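You operate a simulated robot arm through the tools that you are given. There is no shell and no other tool.

You run a simulated robot arm. Do the job below in one go: nothing can be reset, and whatever is moved stays where it is left.

## Task
Oil the purple motor in the oiler and set its lever to CLOSED.
Fine: press the oiler button once, for one OIL cycle; leave the motor in and the hood open.

It is judged by the outcome, as a careful person would: the job done as asked, and still so three seconds after it is handed in. It fails if anything else is knocked over, pushed out of place, dropped, spilled or broken.

## Robot
A 6-joint arm with a two-finger gripper, fixed in place. Base frame: the origin is at the foot of the arm, x ahead of it, y to its left, z up. Units: m, rad, N and s.
Its first joint turns from -2.897 to 2.897 rad. Payload 2.45 kg.
The TCP is the grasp point between the finger pads, 0.02 m short of the fingertips. In the tool frame z runs along the fingers and y along their closing line. Largest opening 0.14 m; the body of the gripper starts 0.168 m behind the TCP.
Orientation is told as [roll, pitch, yaw] about the base's x, y, z axes, in that order, counted from this pose: with the fingers straight down and closing along the base's y, the tool's x points along the base's -x, its y along +y and its z along -z.

## Interface
- The arm moves only by the tool step_arm. Its argument "increments" is text: rows parted by semicolons, each of 7 numbers parted by spaces: the turn, a rotation vector about the tool's x, y, z in units of 90 degrees (1.0 is 90 degrees), then the shift along the tool's x, y, z in units of 500 mm (1.0 is 500 mm), then the finger opening in m, from 0 to 0.14. In form: ax ay az x y z grip; .... A call has 1 to 20 rows; each row is the pose to reach, as a shift and turn from the pose commanded when the call began, along the tool's axes at that moment. A call with a number of a shift or a turn outside -1 to 1 is refused whole. Each row takes 0.2 s and may step no farther than 0.05 m and 0.15 rad from the row before; otherwise, or with a gripper value out of range, the whole call is refused. A pose out of reach is approached as far as the arm can. The call stops where the force on the tool passes 40 N (or 10 N more than at its start, if that is more) or the arm is blocked; 0.2 s more then pass. The fingers move at their own pace (about 0.045 m/s each) and stop on an object; they squeeze with about 23 N. The grip force told is the motor's: it shows also when the fingers shut on nothing. Time passes only in rows, and 0.2 s behind the last, so rows that repeat a pose let the fingers close. It gives the time, the measured TCP pose, the force on the tool (base axes), the opening and the grip force at its end, in the units of the frame above (readings bear some noise), with the torque about the TCP (base axes, N m) and any sound that the robot's microphone picked up, and new pictures: "views" is both (left out), scene, wrist or none.
- Cameras (640 x 400 px; columns grow to the right, rows downward): "scene" is fixed at [0.3997, -0.6508, 1.5576]; the picture's right is [0.90, -0.44, 0.00], its down [-0.31, -0.65, -0.70] and it looks along [0.30, 0.63, -0.72] (base axes); focal length 345 px, centre (320, 200). "wrist" rides on the gripper at [0.078, 0.011, -0.209] in the tool frame; the picture's right is [-0.14, 0.99, 0.00], its down [-0.92, -0.13, -0.37] and it looks along [-0.36, -0.05, 0.93] (tool axes); focal length 280 px, centre (320, 200). There is no depth. A picture from a camera that has moved, and an enlarged one, comes with that camera's place and axes in the base frame and with its lens.
- inspect(camera, box): a new picture of the part [left, top, right, bottom] of that camera's present view, enlarged. The clock stands still meanwhile.
- finish_job(): hands the job in; it is judged then, once.

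Nothing tells you positions but the pictures and the camera data. Unless the task says otherwise, let go and move clear before handing in.

The tools are called after ">>>" as name(argument=value, ...) on one line, values as JSON. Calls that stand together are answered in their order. step_arm: Moves the arm, as the interface text tells. Its arguments: {"type":"object","properties":{"increments":{"type":"string"},"views":{"type":"string","enum":["both","scene","wrist","none"]}},"required":["increments"]} The other tools are called the same way: inspect (camera, box) takes an enlarged picture of a part of a camera's view; finish_job () hands the job in.

At the start:

```text
time_s: 0.0
tcp_pos: [0.8858, 0.1604, 1.1064]
ee_rot: [-0.001, -0.001, 0.0]
wrist_force: [0.3, 0.3, -0.3]
torque: [0.01, 0.02, 0.04]
grip_width: 0.1401
gripper_force: 0.0
```

scene: 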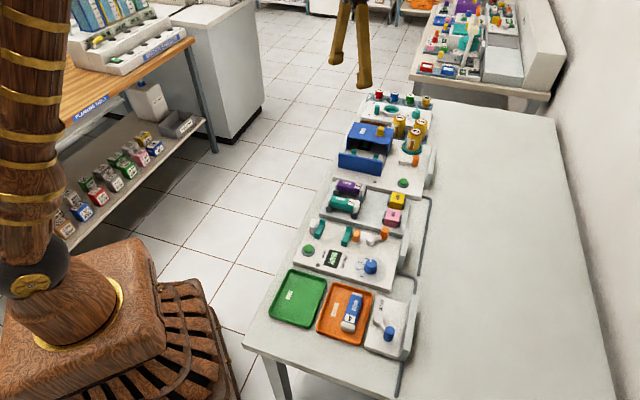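
wrist: 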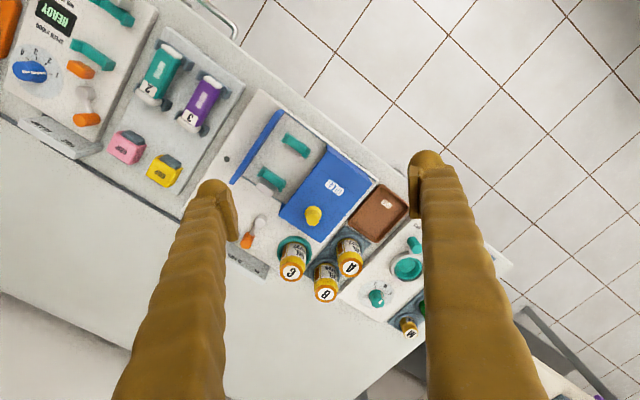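

I see a bench with several stations; the purple motor (3) sits on a tray next to a blue-hooded station with oil bottles. I'll look closer before moving.

>>> inspect(camera="scene", box=[320, 80, 450, 200])

>>> inspect(camera="scene", box=[280, 160, 440, 300])

>>> inspect(camera="wrist", box=[200, 80, 440, 330])

>>> inspect(camera="wrist", box=[0, 0, 240, 200])

```text
3.33 times, centred on (385, 140) of scene
camera zoom: at [0.3997, -0.6508, 1.5576], right [0.9, -0.44, 0.0], down [-0.31, -0.65, -0.7], along [0.3, 0.63, -0.72], focal length 1152 px, centre (103, 400)
```

zoom: 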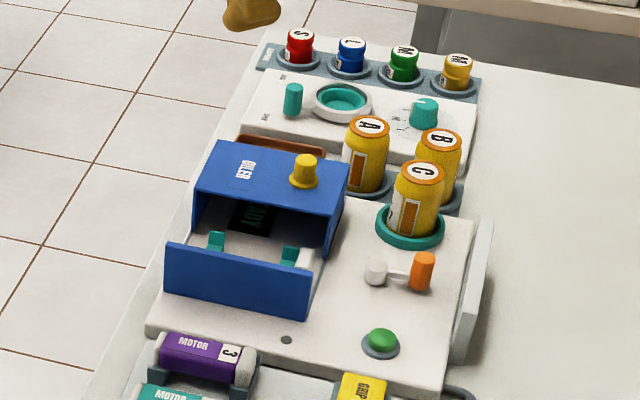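

```text
2.86 times, centred on (360, 230) of scene
camera zoom: at [0.3997, -0.6508, 1.5576], right [0.9, -0.44, 0.0], down [-0.31, -0.65, -0.7], along [0.3, 0.63, -0.72], focal length 987 px, centre (206, 114)
```

zoom: 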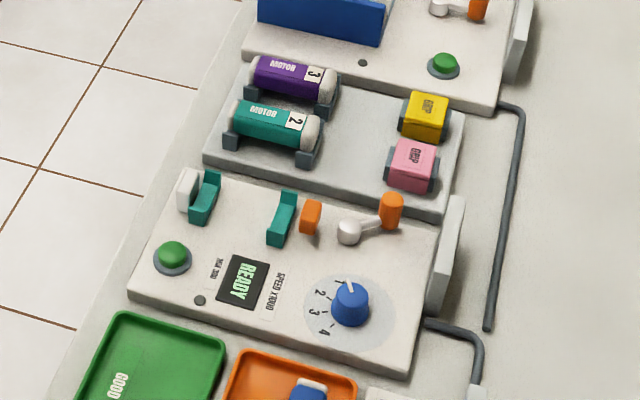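

```text
1.60 times, centred on (320, 205) of wrist
camera zoom: at [0.8079, 0.1712, 1.3164], right [0.14, 0.99, 0.0], down [0.92, -0.13, 0.37], along [0.36, -0.05, -0.93], focal length 449 px, centre (320, 192)
```

zoom: 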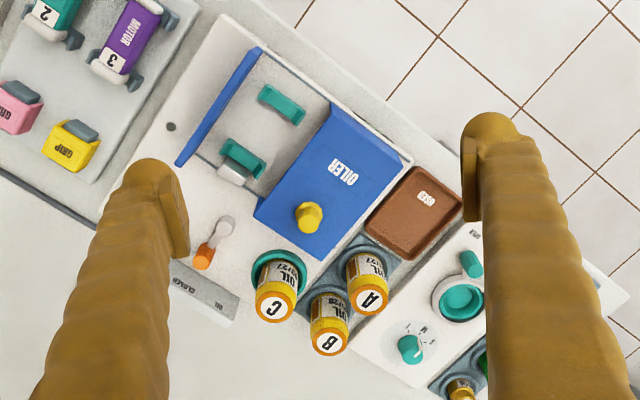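

```text
2.00 times, centred on (120, 100) of wrist
camera zoom: at [0.8079, 0.1712, 1.3164], right [0.14, 0.99, 0.0], down [0.92, -0.13, 0.37], along [0.36, -0.05, -0.93], focal length 561 px, centre (720, 400)
```

zoom: 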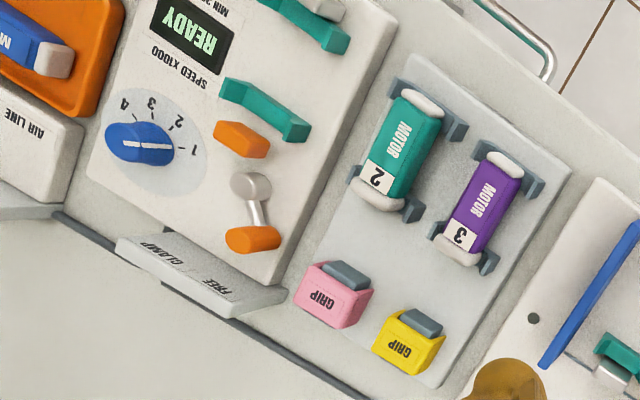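

The oiler has its hood slid back, a cradle with teal supports, lever with an orange tip, a green button and bottle C in the teal ring. I'll read its labels closely.

>>> inspect(camera="wrist", box=[210, 200, 310, 290])

>>> inspect(camera="scene", box=[350, 120, 430, 200])

>>> inspect(camera="wrist", box=[220, 90, 350, 230])

>>> inspect(camera="scene", box=[330, 110, 400, 170])

```text
4.44 times, centred on (260, 245) of wrist
camera zoom: at [0.8079, 0.1712, 1.3164], right [0.14, 0.99, 0.0], down [0.92, -0.13, 0.37], along [0.36, -0.05, -0.93], focal length 1246 px, centre (587, 0)
```

zoom: 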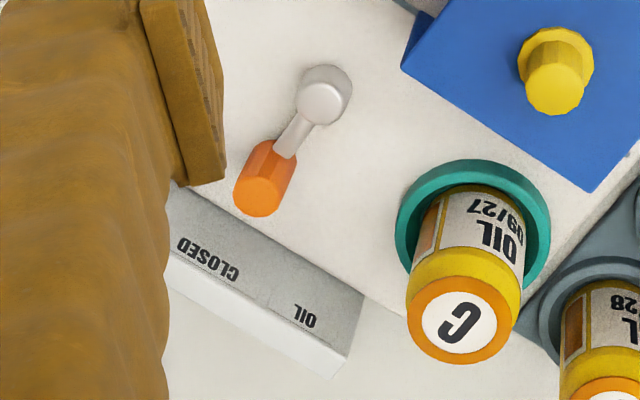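

```text
5.00 times, centred on (390, 160) of scene
camera zoom: at [0.3997, -0.6508, 1.5576], right [0.9, -0.44, 0.0], down [-0.31, -0.65, -0.7], along [0.3, 0.63, -0.72], focal length 1727 px, centre (-30, 400)
```

zoom: 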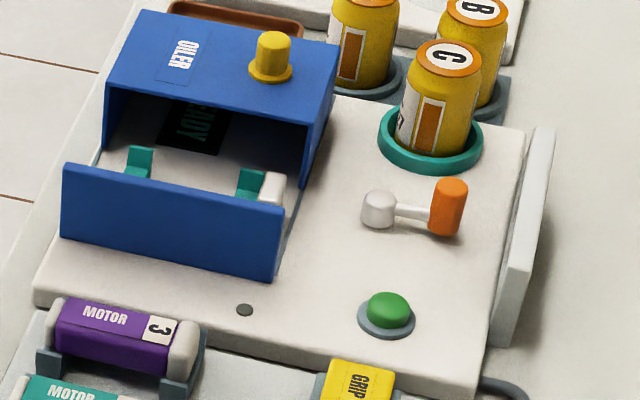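

```text
2.86 times, centred on (285, 160) of wrist
camera zoom: at [0.8079, 0.1712, 1.3164], right [0.14, 0.99, 0.0], down [0.92, -0.13, 0.37], along [0.36, -0.05, -0.93], focal length 801 px, centre (420, 314)
```

zoom: 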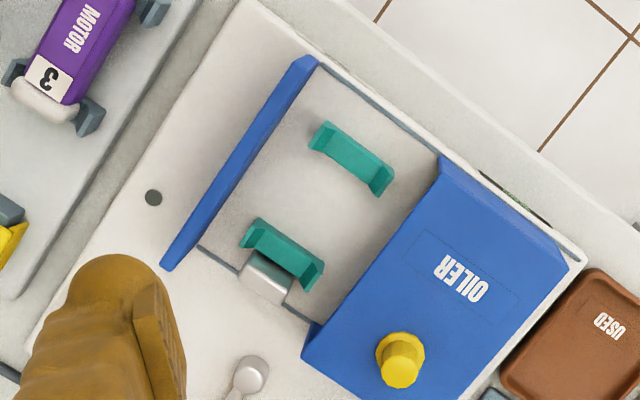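

```text
6.67 times, centred on (365, 140) of scene
camera zoom: at [0.3997, -0.6508, 1.5576], right [0.9, -0.44, 0.0], down [-0.31, -0.65, -0.7], along [0.3, 0.63, -0.72], focal length 2303 px, centre (20, 600)
```

zoom: 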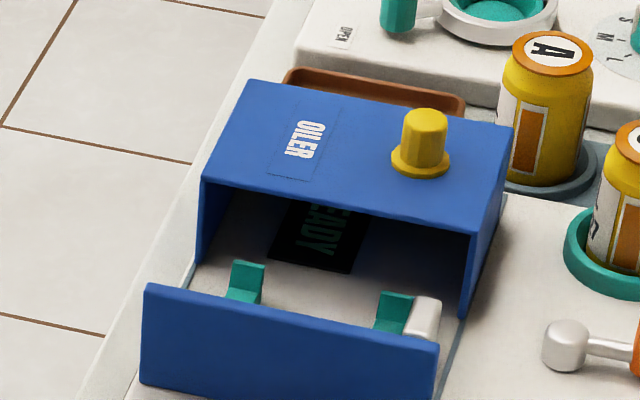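

The lever plate shows OIL and CLOSED, and a finger may be hiding another part of it. I'll shift the arm to −y at this height for a clear view.

>>> step_arm(increments="0 0 0 0 -0.08 0 0.14; 0 0 0 0 -0.16 0 0.14; 0 0 0 0 -0.24 0 0.14; 0 0 0 0 -0.24 0 0.14", views="wrist")

```text
time_s: 1.0
tcp_pos: [0.8864, 0.0394, 1.107]
ee_rot: [-0.001, -0.001, -0.001]
wrist_force: [-0.8, 0.8, -0.1]
torque: [-0.01, 0.01, 0.02]
grip_width: 0.1403
gripper_force: 0.1
camera wrist: at [0.8083, 0.0508, 1.3158], right [0.14, 0.99, 0.0], down [0.92, -0.13, 0.37], along [0.36, -0.05, -0.93], focal length 280 px, centre (320, 200)
```

wrist: 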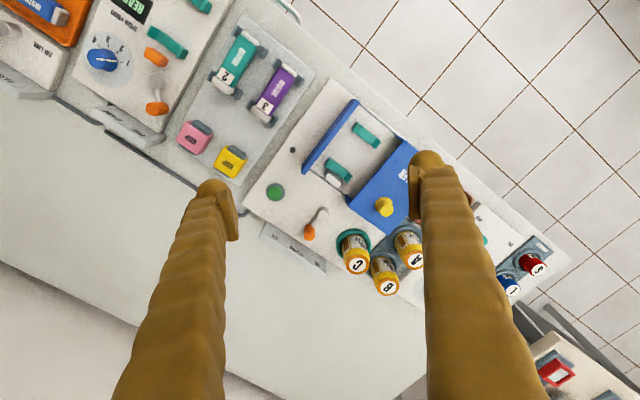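

>>> inspect(camera="wrist", box=[235, 170, 345, 280])

>>> inspect(camera="wrist", box=[200, 20, 440, 220])

>>> inspect(camera="wrist", box=[70, 60, 190, 160])

```text
3.64 times, centred on (290, 225) of wrist
camera zoom: at [0.8083, 0.0508, 1.3158], right [0.14, 0.99, 0.0], down [0.92, -0.13, 0.37], along [0.36, -0.05, -0.93], focal length 1020 px, centre (429, 109)
```

zoom: 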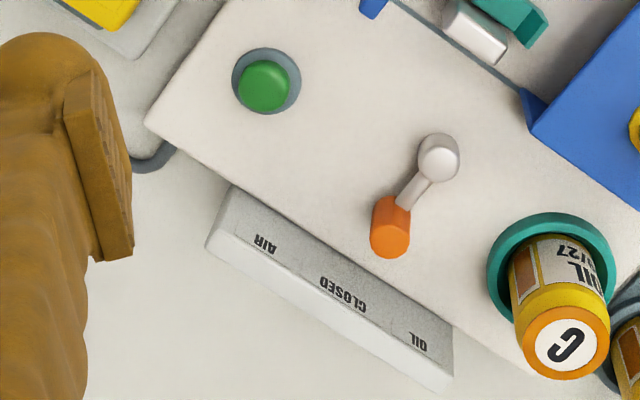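

```text
2.00 times, centred on (320, 120) of wrist
camera zoom: at [0.8083, 0.0508, 1.3158], right [0.14, 0.99, 0.0], down [0.92, -0.13, 0.37], along [0.36, -0.05, -0.93], focal length 561 px, centre (320, 360)
```

zoom: 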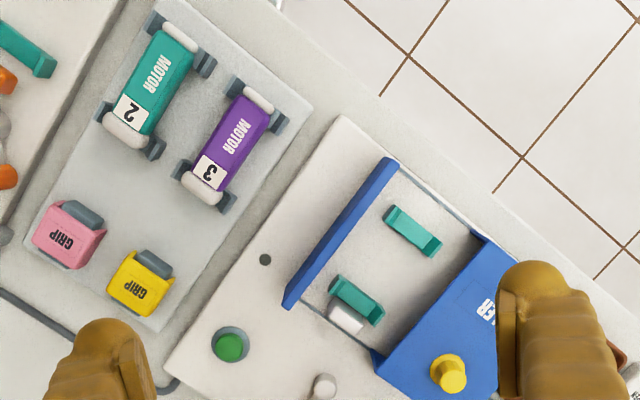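

```text
4.00 times, centred on (130, 110) of wrist
camera zoom: at [0.8083, 0.0508, 1.3158], right [0.14, 0.99, 0.0], down [0.92, -0.13, 0.37], along [0.36, -0.05, -0.93], focal length 1122 px, centre (1080, 560)
```

zoom: 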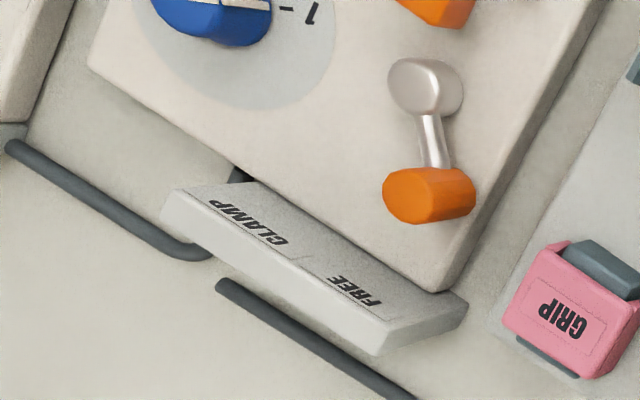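

The lever plate reads AIR / CLOSED / OIL, and the lever now stands at CLOSED in the middle. The purple motor is near (0.80, −0.02, 0.855) with its axis about 45° to x, so I'll turn the gripper to match and come above it for a closer look.

>>> step_arm(increments="0 0 0.08 0.029 -0.0195 0.03 0.14; 0 0 0.16 0.058 -0.039 0.06 0.14; 0 0 0.24 0.086 -0.058 0.09 0.14; 0 0 0.32 0.115 -0.078 0.12 0.14; 0 0 0.4 0.144 -0.097 0.15 0.14; 0 0 0.485 0.173 -0.117 0.18 0.14; 0 0 0.485 0.173 -0.117 0.18 0.14", views="both")

```text
time_s: 2.6
tcp_pos: [0.801, -0.0183, 1.0169]
ee_rot: [-0.001, -0.001, -0.762]
wrist_force: [0.5, -0.1, -0.3]
torque: [-0.02, -0.02, -0.02]
grip_width: 0.1401
gripper_force: 0.0
camera wrist: at [0.7509, 0.0437, 1.2257], right [0.78, 0.62, 0.0], down [0.58, -0.73, 0.37], along [0.23, -0.29, -0.93], focal length 280 px, centre (320, 200)
```

scene: 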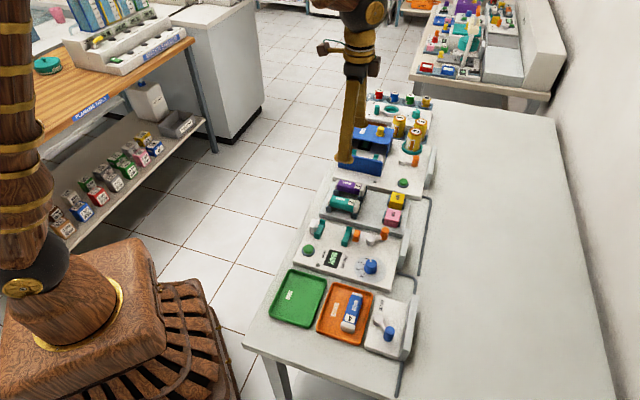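
wrist: 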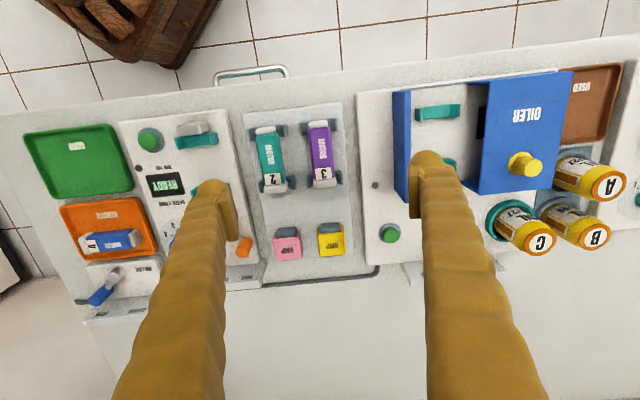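

>>> inspect(camera="wrist", box=[240, 90, 400, 200])

>>> inspect(camera="scene", box=[320, 165, 390, 225])

>>> inspect(camera="wrist", box=[350, 40, 640, 260])

```text
3.64 times, centred on (320, 145) of wrist
camera zoom: at [0.7509, 0.0437, 1.2257], right [0.78, 0.62, 0.0], down [0.58, -0.73, 0.37], along [0.23, -0.29, -0.93], focal length 1020 px, centre (320, 400)
```

zoom: 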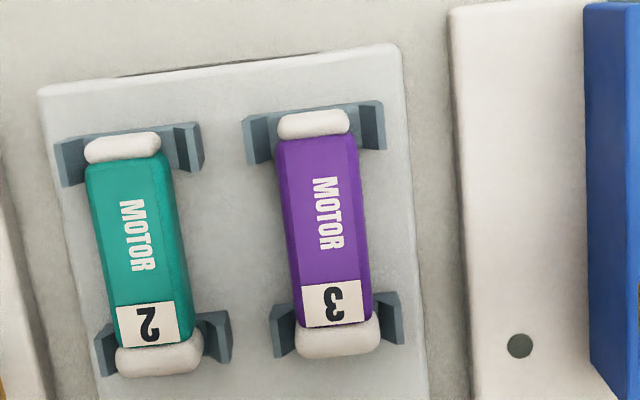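

```text
6.67 times, centred on (355, 195) of scene
camera zoom: at [0.3997, -0.6508, 1.5576], right [0.9, -0.44, 0.0], down [-0.31, -0.65, -0.7], along [0.3, 0.63, -0.72], focal length 2303 px, centre (87, 233)
```

zoom: 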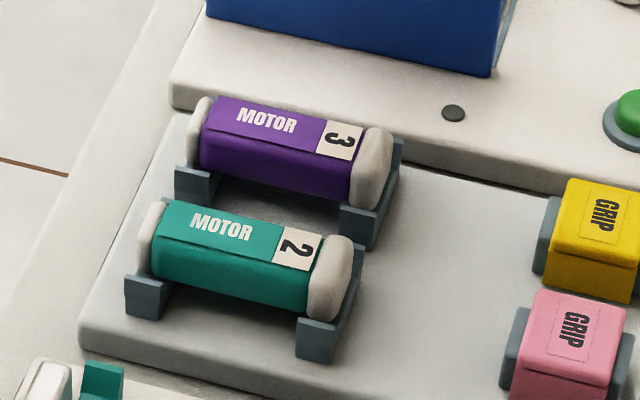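

```text
1.82 times, centred on (495, 150) of wrist
camera zoom: at [0.7509, 0.0437, 1.2257], right [0.78, 0.62, 0.0], down [0.58, -0.73, 0.37], along [0.23, -0.29, -0.93], focal length 510 px, centre (2, 291)
```

zoom: 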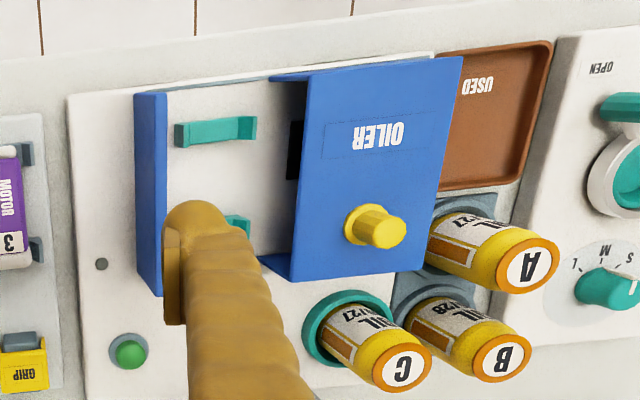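

The motor's top is at about z 0.852, centre (0.802, −0.016), axis at −45°. I'll narrow the fingers and come down to just above it to check alignment.

>>> step_arm(increments="0 0 0.015 0.0014 0.0042 0.06 0.1; 0 0 0.015 0.0014 0.0042 0.12 0.08; 0 0 0.015 0.0014 0.0042 0.17 0.06; 0 0 0.015 0.0014 0.0042 0.22 0.058; 0 0 0.015 0.0014 0.0042 0.22 0.058", views="both")

```text
time_s: 3.8
tcp_pos: [0.8008, -0.0155, 0.9081]
ee_rot: [0.001, -0.001, -0.785]
wrist_force: [-0.9, -0.7, -0.1]
torque: [-0.04, 0.01, -0.02]
grip_width: 0.0581
gripper_force: 0.0
camera wrist: at [0.7527, 0.0462, 1.117], right [0.8, 0.6, 0.0], down [0.56, -0.74, 0.37], along [0.22, -0.29, -0.93], focal length 280 px, centre (320, 200)
```

scene: 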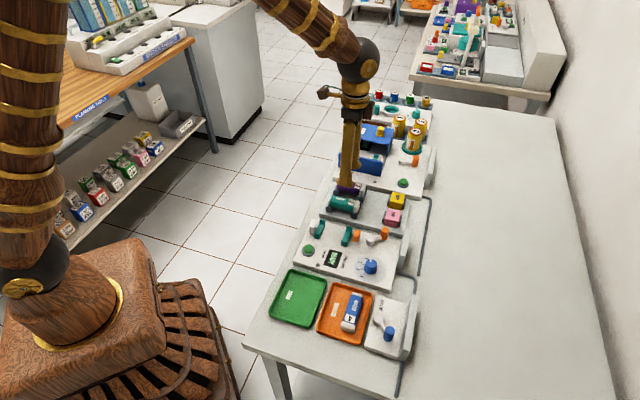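
wrist: 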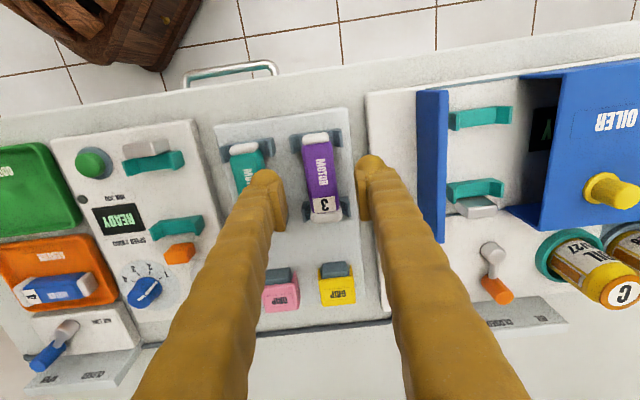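

The gripper is centred over the purple motor. I'll descend to grip height and close.

>>> step_arm(increments="0 0 0 0.0 0 0.05 0.058; 0 0 0 0 0 0.1 0.058; 0 0 0 0 0 0.134 0.058; 0 0 0 0 0 0.134 0.058", views="both")

```text
time_s: 4.8
tcp_pos: [0.7992, -0.0156, 0.8407]
ee_rot: [0.001, 0.0, -0.785]
wrist_force: [-0.3, 0.7, -0.3]
torque: [-0.01, -0.03, 0.01]
grip_width: 0.058
gripper_force: 0.0
camera wrist: at [0.7522, 0.0469, 1.0493], right [0.8, 0.6, 0.0], down [0.56, -0.74, 0.37], along [0.22, -0.29, -0.93], focal length 280 px, centre (320, 200)
```

scene: 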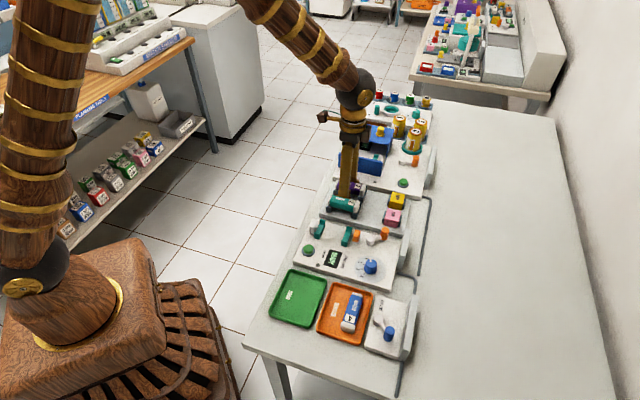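
wrist: 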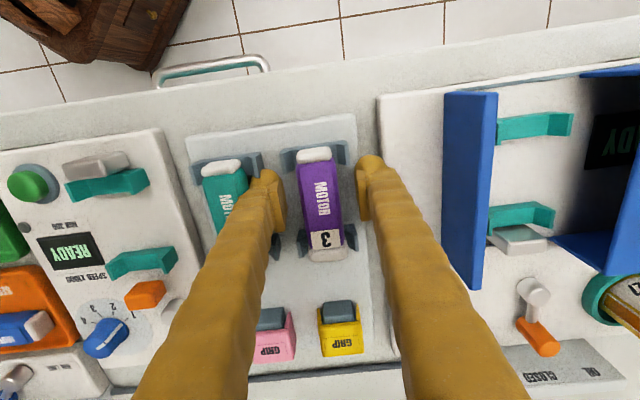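

>>> inspect(camera="wrist", box=[230, 130, 410, 280])

>>> inspect(camera="scene", box=[320, 165, 390, 225])

>>> inspect(camera="wrist", box=[430, 80, 640, 300])

```text
2.67 times, centred on (320, 205) of wrist
camera zoom: at [0.7522, 0.0469, 1.0493], right [0.8, 0.6, 0.0], down [0.56, -0.74, 0.37], along [0.22, -0.29, -0.93], focal length 748 px, centre (320, 187)
```

zoom: 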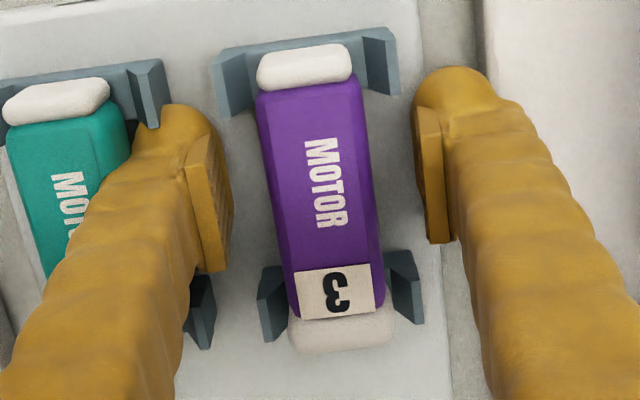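

```text
6.67 times, centred on (355, 195) of scene
camera zoom: at [0.3997, -0.6508, 1.5576], right [0.9, -0.44, 0.0], down [-0.31, -0.65, -0.7], along [0.3, 0.63, -0.72], focal length 2303 px, centre (87, 233)
```

zoom: 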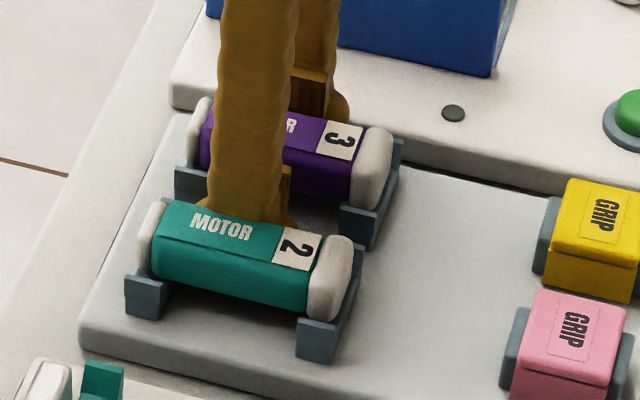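

```text
1.82 times, centred on (535, 190) of wrist
camera zoom: at [0.7522, 0.0469, 1.0493], right [0.8, 0.6, 0.0], down [0.56, -0.74, 0.37], along [0.22, -0.29, -0.93], focal length 510 px, centre (-71, 218)
```

zoom: 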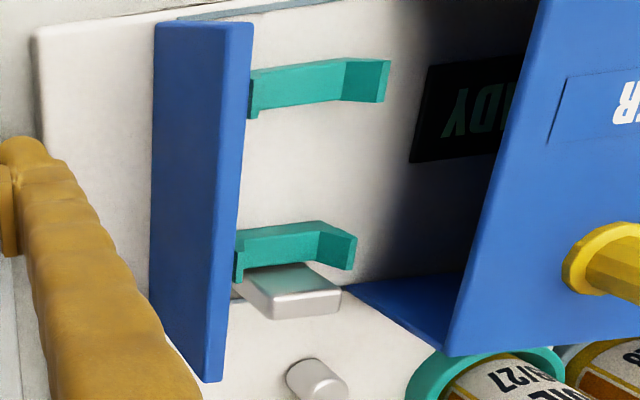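

Both fingers straddle the motor cleanly. Closing on it now.

>>> step_arm(increments="0 0 0 0 0 0 0.0; 0 0 0 0 0 0 0.0; 0 0 0 0 0 0 0.0; 0 0 0 0 0 0 0.0", views="wrist")

```text
time_s: 5.8
tcp_pos: [0.7991, -0.0144, 0.8419]
ee_rot: [0.0, -0.001, -0.784]
wrist_force: [-0.2, -0.4, -0.8]
torque: [-0.03, 0.0, 0.01]
grip_width: 0.0286
gripper_force: 23.3
camera wrist: at [0.7522, 0.0469, 1.0493], right [0.8, 0.6, 0.0], down [0.56, -0.74, 0.37], along [0.22, -0.29, -0.93], focal length 280 px, centre (320, 200)
```

wrist: 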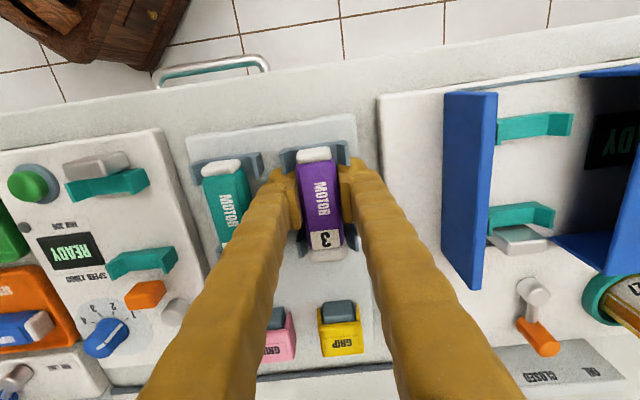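

Gripped at 28.6 mm. Lifting straight up.

>>> step_arm(increments="0 0 0 0 0 -0.04 0.0; 0 0 0 0 0 -0.1 0.0; 0 0 0 0 0 -0.18 0.0; 0 0 0 0 0 -0.26 0.0; 0 0 0 0 0 -0.26 0.0", views="both")

```text
time_s: 7.0
tcp_pos: [0.8002, -0.0155, 0.9712]
ee_rot: [0.0, 0.0, -0.785]
wrist_force: [0.4, -0.6, 0.2]
torque: [0.01, 0.0, 0.01]
grip_width: 0.0001
gripper_force: 23.5
camera wrist: at [0.7528, 0.0472, 1.1796], right [0.8, 0.6, 0.0], down [0.56, -0.74, 0.37], along [0.22, -0.29, -0.93], focal length 280 px, centre (320, 200)
```

scene: 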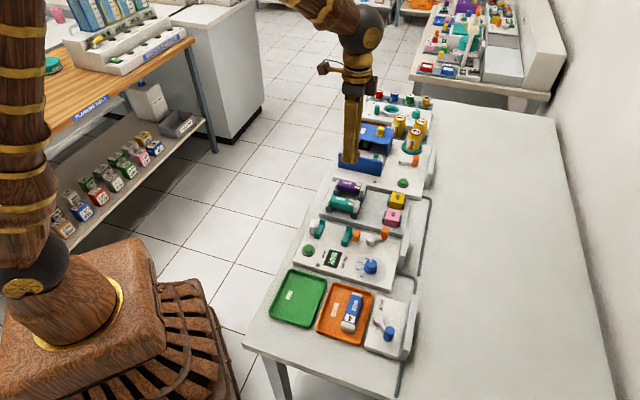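
wrist: 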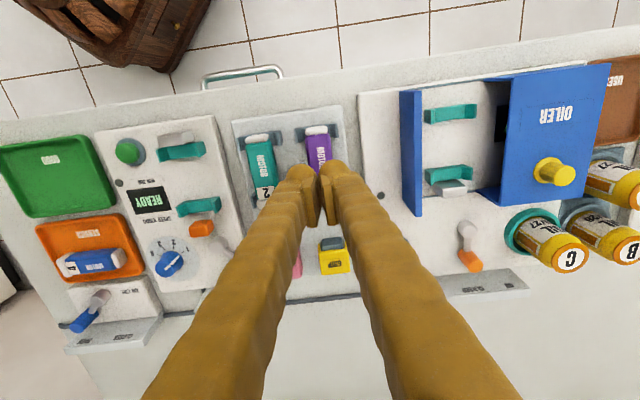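

The motor slipped out of the fingers and is still in its tray; the hold was too high. I'll open the fingers and check the motor before gripping again lower.

>>> step_arm(increments="0 0 0 0 0 0 0.058; 0 0 0 0 0 0 0.058; 0 0 0 0 0 0 0.058; 0 0 0 0 0 0 0.058", views="wrist")

>>> inspect(camera="wrist", box=[225, 90, 385, 220])

>>> inspect(camera="scene", box=[325, 170, 375, 215])

```text
time_s: 8.0
tcp_pos: [0.8003, -0.0151, 0.9687]
ee_rot: [-0.001, -0.001, -0.785]
wrist_force: [0.8, 1.2, 0.0]
torque: [0.02, 0.01, -0.01]
grip_width: 0.0581
gripper_force: 0.1
camera wrist: at [0.7528, 0.0472, 1.1794], right [0.8, 0.6, 0.0], down [0.56, -0.74, 0.37], along [0.22, -0.29, -0.93], focal length 280 px, centre (320, 200)
```

wrist: 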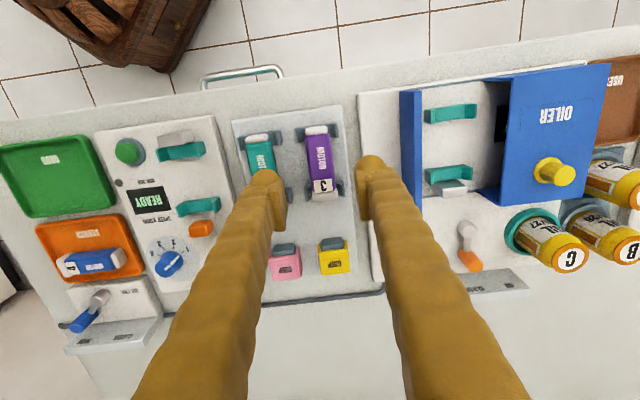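

```text
3.08 times, centred on (305, 155) of wrist
camera zoom: at [0.7528, 0.0472, 1.1794], right [0.8, 0.6, 0.0], down [0.56, -0.74, 0.37], along [0.22, -0.29, -0.93], focal length 863 px, centre (366, 338)
```

zoom: 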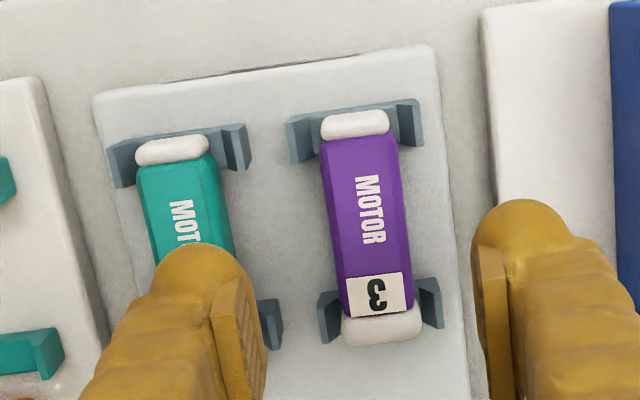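

```text
8.89 times, centred on (350, 192) of scene
camera zoom: at [0.3997, -0.6508, 1.5576], right [0.9, -0.44, 0.0], down [-0.31, -0.65, -0.7], along [0.3, 0.63, -0.72], focal length 3071 px, centre (53, 267)
```

zoom: 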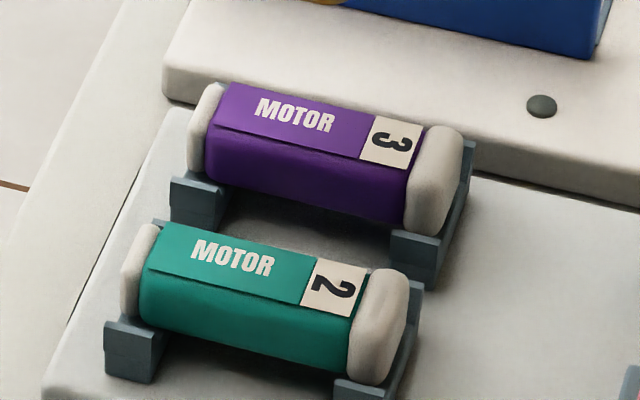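

The motor is undisturbed and its top is near z 0.855. I'll go back down a little lower (TCP about 0.833), close, and lift slowly while watching the force.

>>> step_arm(increments="0 0 0 0 0 0.08 0.058; 0 0 0 0 0 0.16 0.058; 0 0 0 0 0 0.22 0.058; 0 0 0 0 0 0.25 0.058; 0 0 0 0 0 0.26 0.058; 0 0 0 0 0 0.268 0.058; 0 0 0 0 0 0.274 0.058; 0 0 0 0 0 0.274 0.058", views="both")

>>> inspect(camera="scene", box=[325, 170, 375, 215])

```text
time_s: 9.5
tcp_pos: [0.8013, -0.015, 0.8386]
ee_rot: [0.002, 0.001, -0.785]
wrist_force: [-3.1, 0.8, 9.0]
torque: [-0.24, 0.34, -0.12]
grip_width: 0.0603
gripper_force: 1.0
stopped in row 7: the force on the tool passed its limit at 48 N (the readings are from after the stop); the commanded pose is now the measured one
camera wrist: at [0.7527, 0.0473, 1.0478], right [0.8, 0.6, 0.0], down [0.56, -0.74, 0.37], along [0.22, -0.29, -0.93], focal length 280 px, centre (320, 200)
```

scene: 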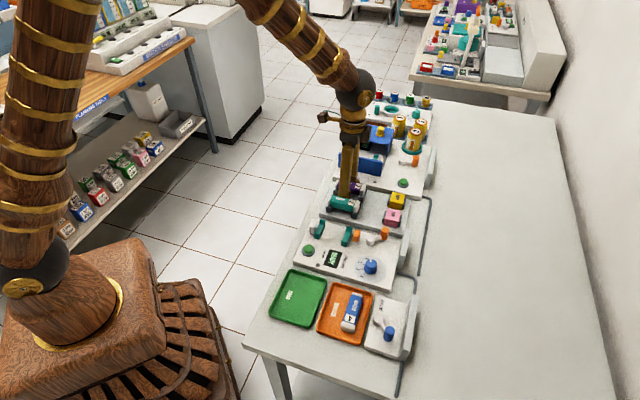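
wrist: 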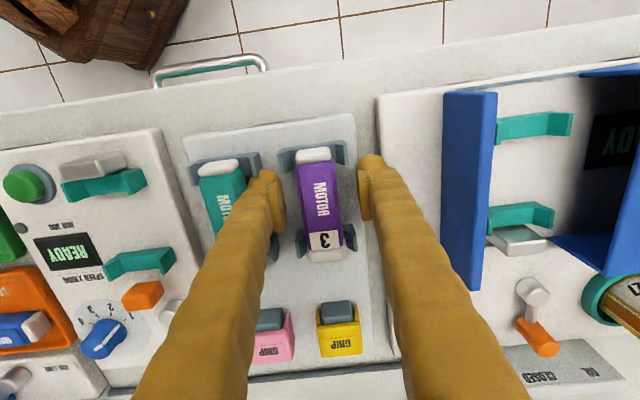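

```text
8.89 times, centred on (350, 192) of scene
camera zoom: at [0.3997, -0.6508, 1.5576], right [0.9, -0.44, 0.0], down [-0.31, -0.65, -0.7], along [0.3, 0.63, -0.72], focal length 3071 px, centre (53, 267)
```

zoom: 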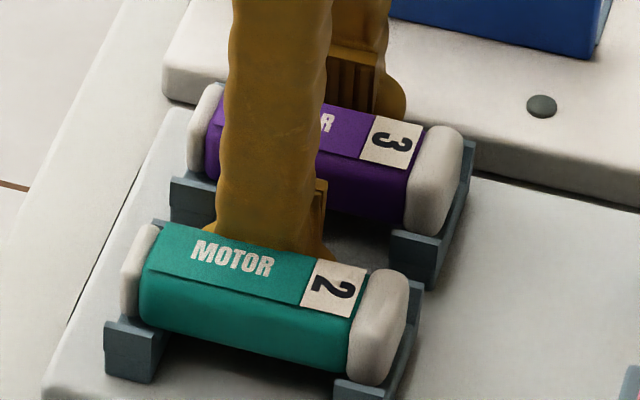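

The fingertips reached the tray surface at TCP 0.8386, so this is as deep as I can go. I'll ease up 1.5 mm, close, and lift a few millimetres slowly.

>>> step_arm(increments="0 0 0 0 0 -0.003 0.058; 0 0 0 0 0 -0.003 0.03; 0 0 0 0 0 -0.003 0.0; 0 0 0 0 0 -0.003 0.0; 0 0 0 0 0 -0.003 0.0; 0 0 0 0 0 -0.003 0.0; 0 0 0 0 0 -0.003 0.0; 0 0 0 0 0 -0.003 0.0", views="none")

>>> step_arm(increments="0 0 0 0 0 -0.004 0.0; 0 0 0 0 0 -0.008 0.0; 0 0 0 0 0 -0.012 0.0; 0 0 0 0 0 -0.016 0.0", views="wrist")

>>> inspect(camera="scene", box=[325, 170, 375, 215])

```text
time_s: 11.3
tcp_pos: [0.802, -0.0143, 0.8407]
ee_rot: [0.003, -0.001, -0.785]
wrist_force: [-0.2, -0.1, -0.6]
torque: [0.02, 0.01, -0.02]
grip_width: 0.0284
gripper_force: 22.9
```

```text
time_s: 12.3
tcp_pos: [0.8008, -0.0161, 0.8469]
ee_rot: [0.002, -0.001, -0.785]
wrist_force: [0.2, 0.5, 0.1]
torque: [0.03, 0.01, -0.01]
grip_width: 0.0285
gripper_force: 23.2
camera wrist: at [0.7529, 0.047, 1.057], right [0.8, 0.6, 0.0], down [0.56, -0.74, 0.37], along [0.22, -0.29, -0.93], focal length 280 px, centre (320, 200)
```

wrist: 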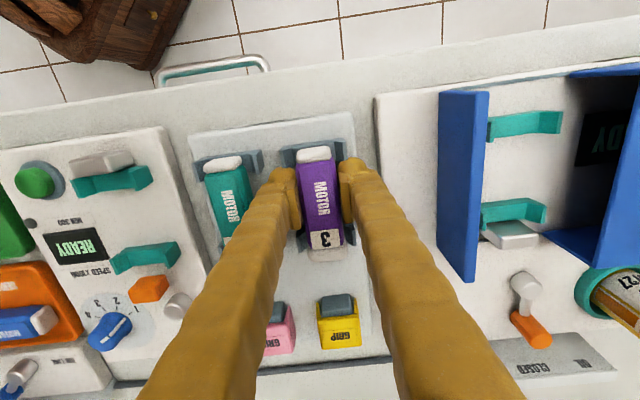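

```text
8.89 times, centred on (350, 192) of scene
camera zoom: at [0.3997, -0.6508, 1.5576], right [0.9, -0.44, 0.0], down [-0.31, -0.65, -0.7], along [0.3, 0.63, -0.72], focal length 3071 px, centre (53, 267)
```

zoom: 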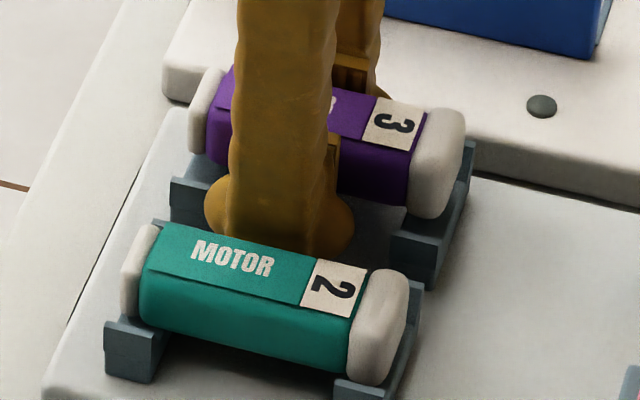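

The motor is now rising with the fingers. I'll keep lifting slowly.

>>> step_arm(increments="0 0 0 0 0 -0.006 0.0; 0 0 0 0 0 -0.012 0.0; 0 0 0 0 0 -0.018 0.0; 0 0 0 0 0 -0.024 0.0; 0 0 0 0 0 -0.03 0.0; 0 0 0 0 0 -0.036 0.0; 0 0 0 0 0 -0.042 0.0; 0 0 0 0 0 -0.048 0.0", views="wrist")

>>> inspect(camera="scene", box=[325, 170, 375, 215])

```text
time_s: 14.1
tcp_pos: [0.801, -0.0151, 0.8728]
ee_rot: [0.001, -0.002, -0.786]
wrist_force: [0.5, -0.5, -0.4]
torque: [0.03, 0.02, 0.06]
grip_width: 0.0285
gripper_force: 23.4
camera wrist: at [0.7527, 0.0474, 1.081], right [0.8, 0.6, 0.0], down [0.56, -0.74, 0.37], along [0.22, -0.29, -0.93], focal length 280 px, centre (320, 200)
```

wrist: 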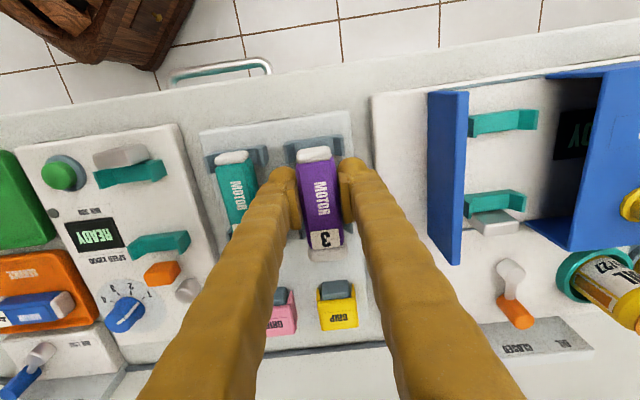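

```text
8.89 times, centred on (350, 192) of scene
camera zoom: at [0.3997, -0.6508, 1.5576], right [0.9, -0.44, 0.0], down [-0.31, -0.65, -0.7], along [0.3, 0.63, -0.72], focal length 3071 px, centre (53, 267)
```

zoom: 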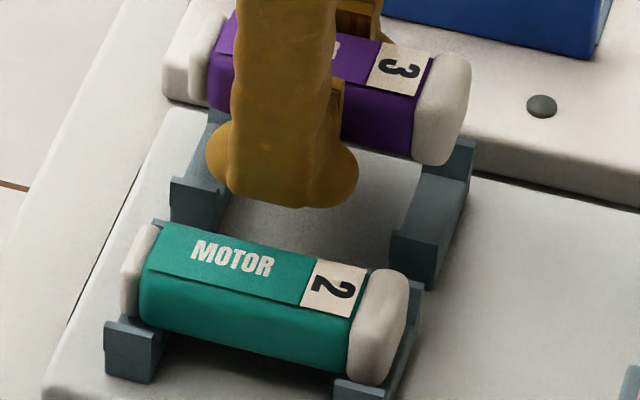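

The motor is clear of its supports and firmly held. Continuing slowly to about z 0.95.

>>> step_arm(increments="0 0 0 0 0 -0.008 0.0; 0 0 0 0 0 -0.02 0.0; 0 0 0 0 0 -0.034 0.0; 0 0 0 0 0 -0.048 0.0; 0 0 0 0 0 -0.062 0.0; 0 0 0 0 0 -0.076 0.0; 0 0 0 0 0 -0.09 0.0; 0 0 0 0 0 -0.104 0.0; 0 0 0 0 0 -0.118 0.0; 0 0 0 0 0 -0.132 0.0; 0 0 0 0 0 -0.144 0.0; 0 0 0 0 0 -0.152 0.0; 0 0 0 0 0 -0.156 0.0", views="both")

>>> inspect(camera="wrist", box=[360, 60, 620, 240])

>>> inspect(camera="wrist", box=[250, 130, 390, 270])

```text
time_s: 16.9
tcp_pos: [0.8012, -0.0151, 0.9507]
ee_rot: [0.002, -0.003, -0.785]
wrist_force: [-0.4, 0.2, -1.6]
torque: [0.0, -0.03, -0.01]
grip_width: 0.0287
gripper_force: 22.8
camera wrist: at [0.7528, 0.0469, 1.1589], right [0.8, 0.6, 0.0], down [0.56, -0.74, 0.37], along [0.22, -0.29, -0.93], focal length 280 px, centre (320, 200)
```

scene: 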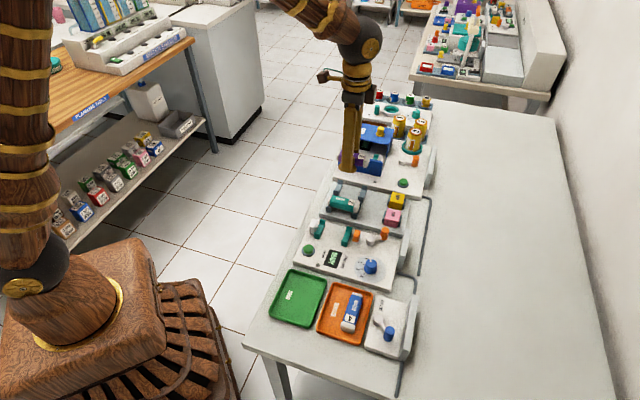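
wrist: 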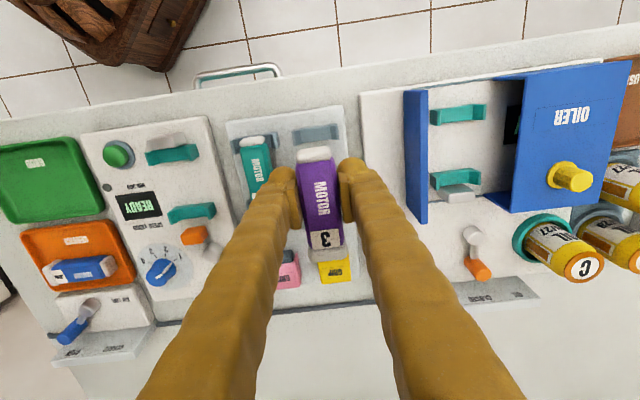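

```text
2.22 times, centred on (490, 150) of wrist
camera zoom: at [0.7528, 0.0469, 1.1589], right [0.8, 0.6, 0.0], down [0.56, -0.74, 0.37], along [0.22, -0.29, -0.93], focal length 623 px, centre (-58, 311)
```

zoom: 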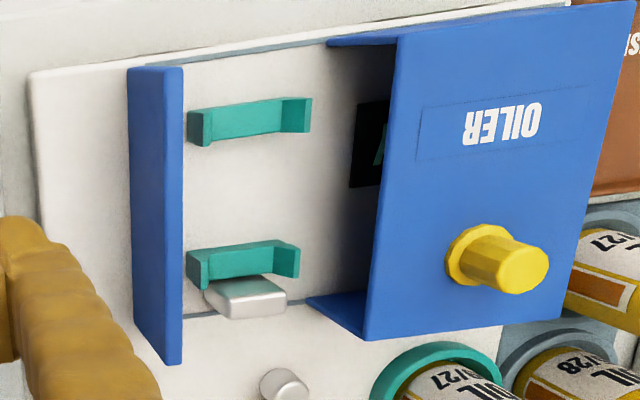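

```text
2.86 times, centred on (320, 200) of wrist
camera zoom: at [0.7528, 0.0469, 1.1589], right [0.8, 0.6, 0.0], down [0.56, -0.74, 0.37], along [0.22, -0.29, -0.93], focal length 801 px, centre (320, 200)
```

zoom: 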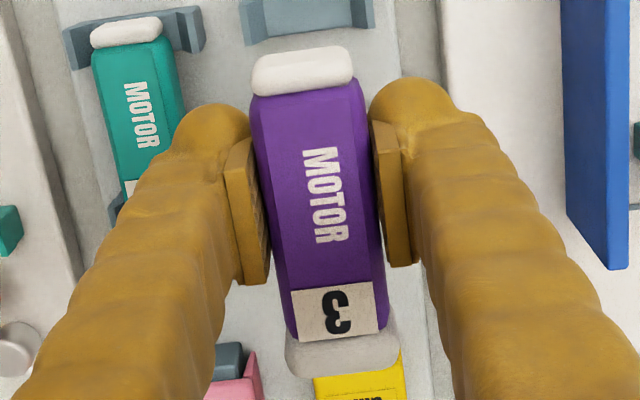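

Motor held, about 4 mm wall-ward of the TCP. The oiler cradle is about 0.155 m along the bench, so I'll carry it slowly sideways at z 0.95 to above the cradle.

>>> step_arm(increments="0 0 0 0 0.008 0 0; 0 0 0 0 0.022 0 0; 0 0 0 0 0.038 0 0; 0 0 0 0 0.056 0 0; 0 0 0 0.001 0.074 0 0; 0 0 0 0.001 0.092 0 0; 0 0 0 0.001 0.11 0 0; 0 0 0 0.001 0.128 0 0; 0 0 0 0.002 0.146 0 0; 0 0 0 0.002 0.164 0 0; 0 0 0 0.002 0.182 0 0; 0 0 0 0.002 0.2 0 0; 0 0 0 0.003 0.218 0 0; 0 0 0 0.003 0.236 0 0; 0 0 0 0.003 0.254 0 0; 0 0 0 0.003 0.272 0 0; 0 0 0 0.003 0.288 0 0; 0 0 0 0.003 0.3 0 0; 0 0 0 0.003 0.309 0 0; 0 0 0 0.003 0.309 0 0", views="both")

>>> inspect(camera="wrist", box=[220, 80, 420, 280])

>>> inspect(camera="scene", box=[330, 110, 410, 180])

```text
time_s: 21.1
tcp_pos: [0.9091, 0.0939, 0.9508]
ee_rot: [0.002, -0.001, -0.787]
wrist_force: [0.3, -0.7, -1.1]
torque: [-0.03, -0.01, -0.01]
grip_width: 0.0282
gripper_force: 22.8
camera wrist: at [0.861, 0.1575, 1.1592], right [0.8, 0.6, 0.0], down [0.56, -0.74, 0.37], along [0.22, -0.29, -0.93], focal length 280 px, centre (320, 200)
```

scene: 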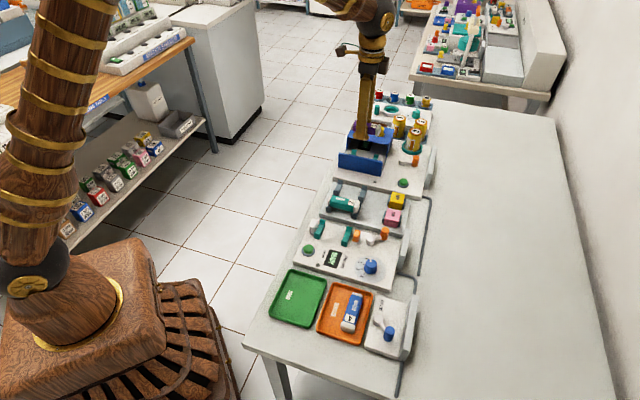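
wrist: 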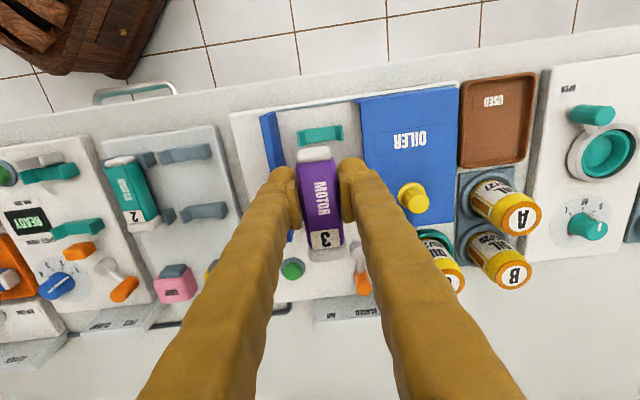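

```text
2.00 times, centred on (320, 180) of wrist
camera zoom: at [0.861, 0.1575, 1.1592], right [0.8, 0.6, 0.0], down [0.56, -0.74, 0.37], along [0.22, -0.29, -0.93], focal length 561 px, centre (320, 240)
```

zoom: 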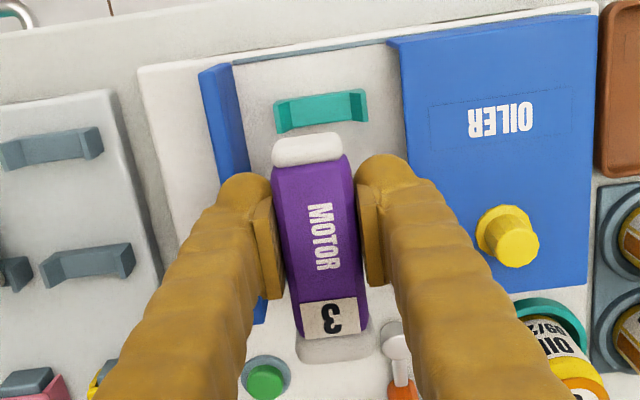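

```text
5.71 times, centred on (370, 145) of scene
camera zoom: at [0.3997, -0.6508, 1.5576], right [0.9, -0.44, 0.0], down [-0.31, -0.65, -0.7], along [0.3, 0.63, -0.72], focal length 1974 px, centre (34, 514)
```

zoom: 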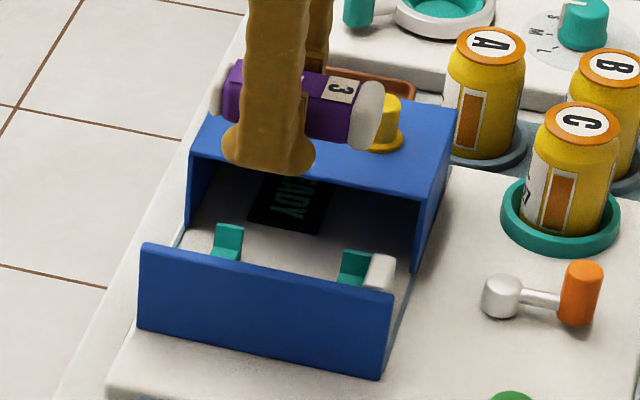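

The motor is above the cradle. I need precise lateral and axial offsets, so I'll zoom in on the cradle and the white block beside it.

>>> inspect(camera="scene", box=[352, 132, 392, 162])

>>> inspect(camera="wrist", box=[250, 100, 400, 200])

>>> inspect(camera="wrist", box=[270, 200, 390, 290])

>>> inspect(camera="scene", box=[300, 215, 370, 255])

```text
13.33 times, centred on (372, 147) of scene
camera zoom: at [0.3997, -0.6508, 1.5576], right [0.9, -0.44, 0.0], down [-0.31, -0.65, -0.7], along [0.3, 0.63, -0.72], focal length 4606 px, centre (-373, 907)
```

zoom: 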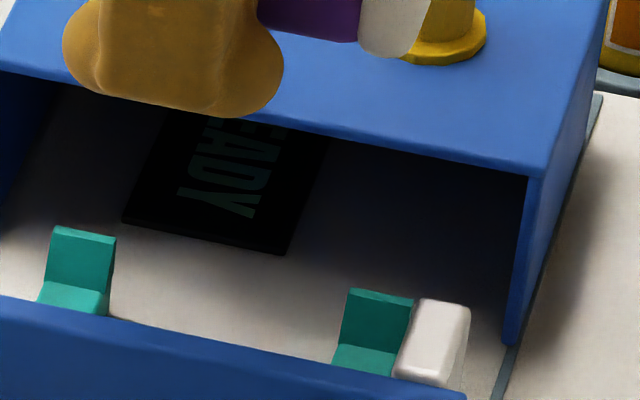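

```text
4.00 times, centred on (325, 150) of wrist
camera zoom: at [0.861, 0.1575, 1.1592], right [0.8, 0.6, 0.0], down [0.56, -0.74, 0.37], along [0.22, -0.29, -0.93], focal length 1122 px, centre (300, 400)
```

zoom: 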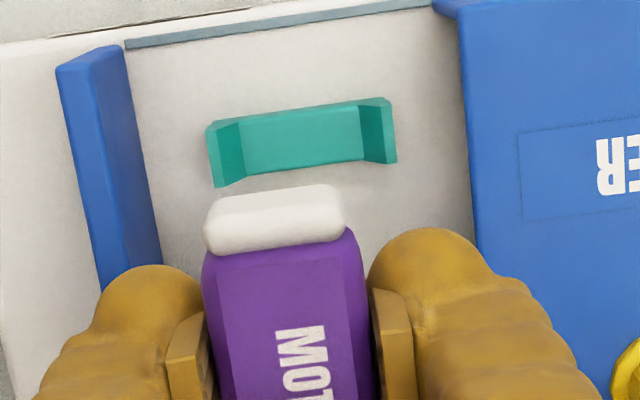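

```text
4.44 times, centred on (330, 245) of wrist
camera zoom: at [0.861, 0.1575, 1.1592], right [0.8, 0.6, 0.0], down [0.56, -0.74, 0.37], along [0.22, -0.29, -0.93], focal length 1246 px, centre (276, 0)
```

zoom: 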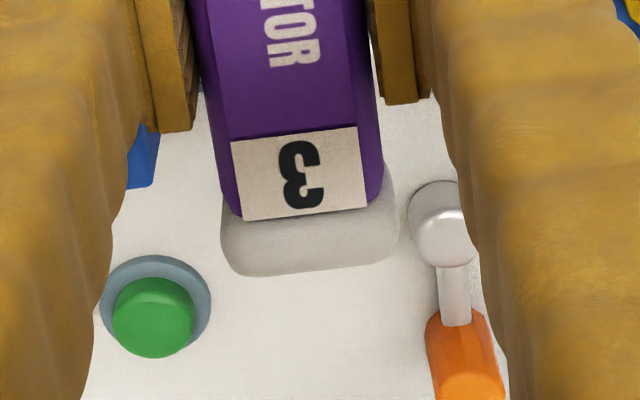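

```text
9.14 times, centred on (335, 235) of scene
camera zoom: at [0.3997, -0.6508, 1.5576], right [0.9, -0.44, 0.0], down [-0.31, -0.65, -0.7], along [0.3, 0.63, -0.72], focal length 3158 px, centre (183, -120)
```

zoom: 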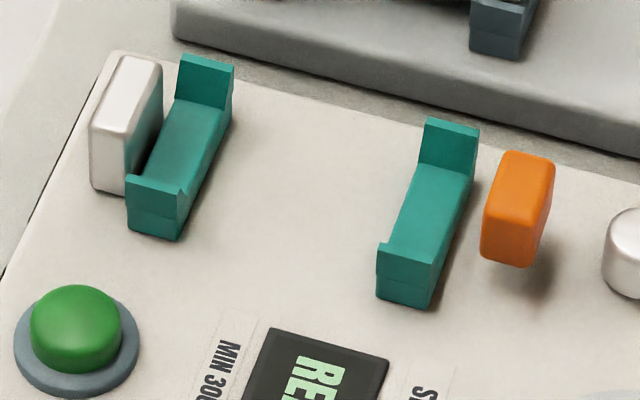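

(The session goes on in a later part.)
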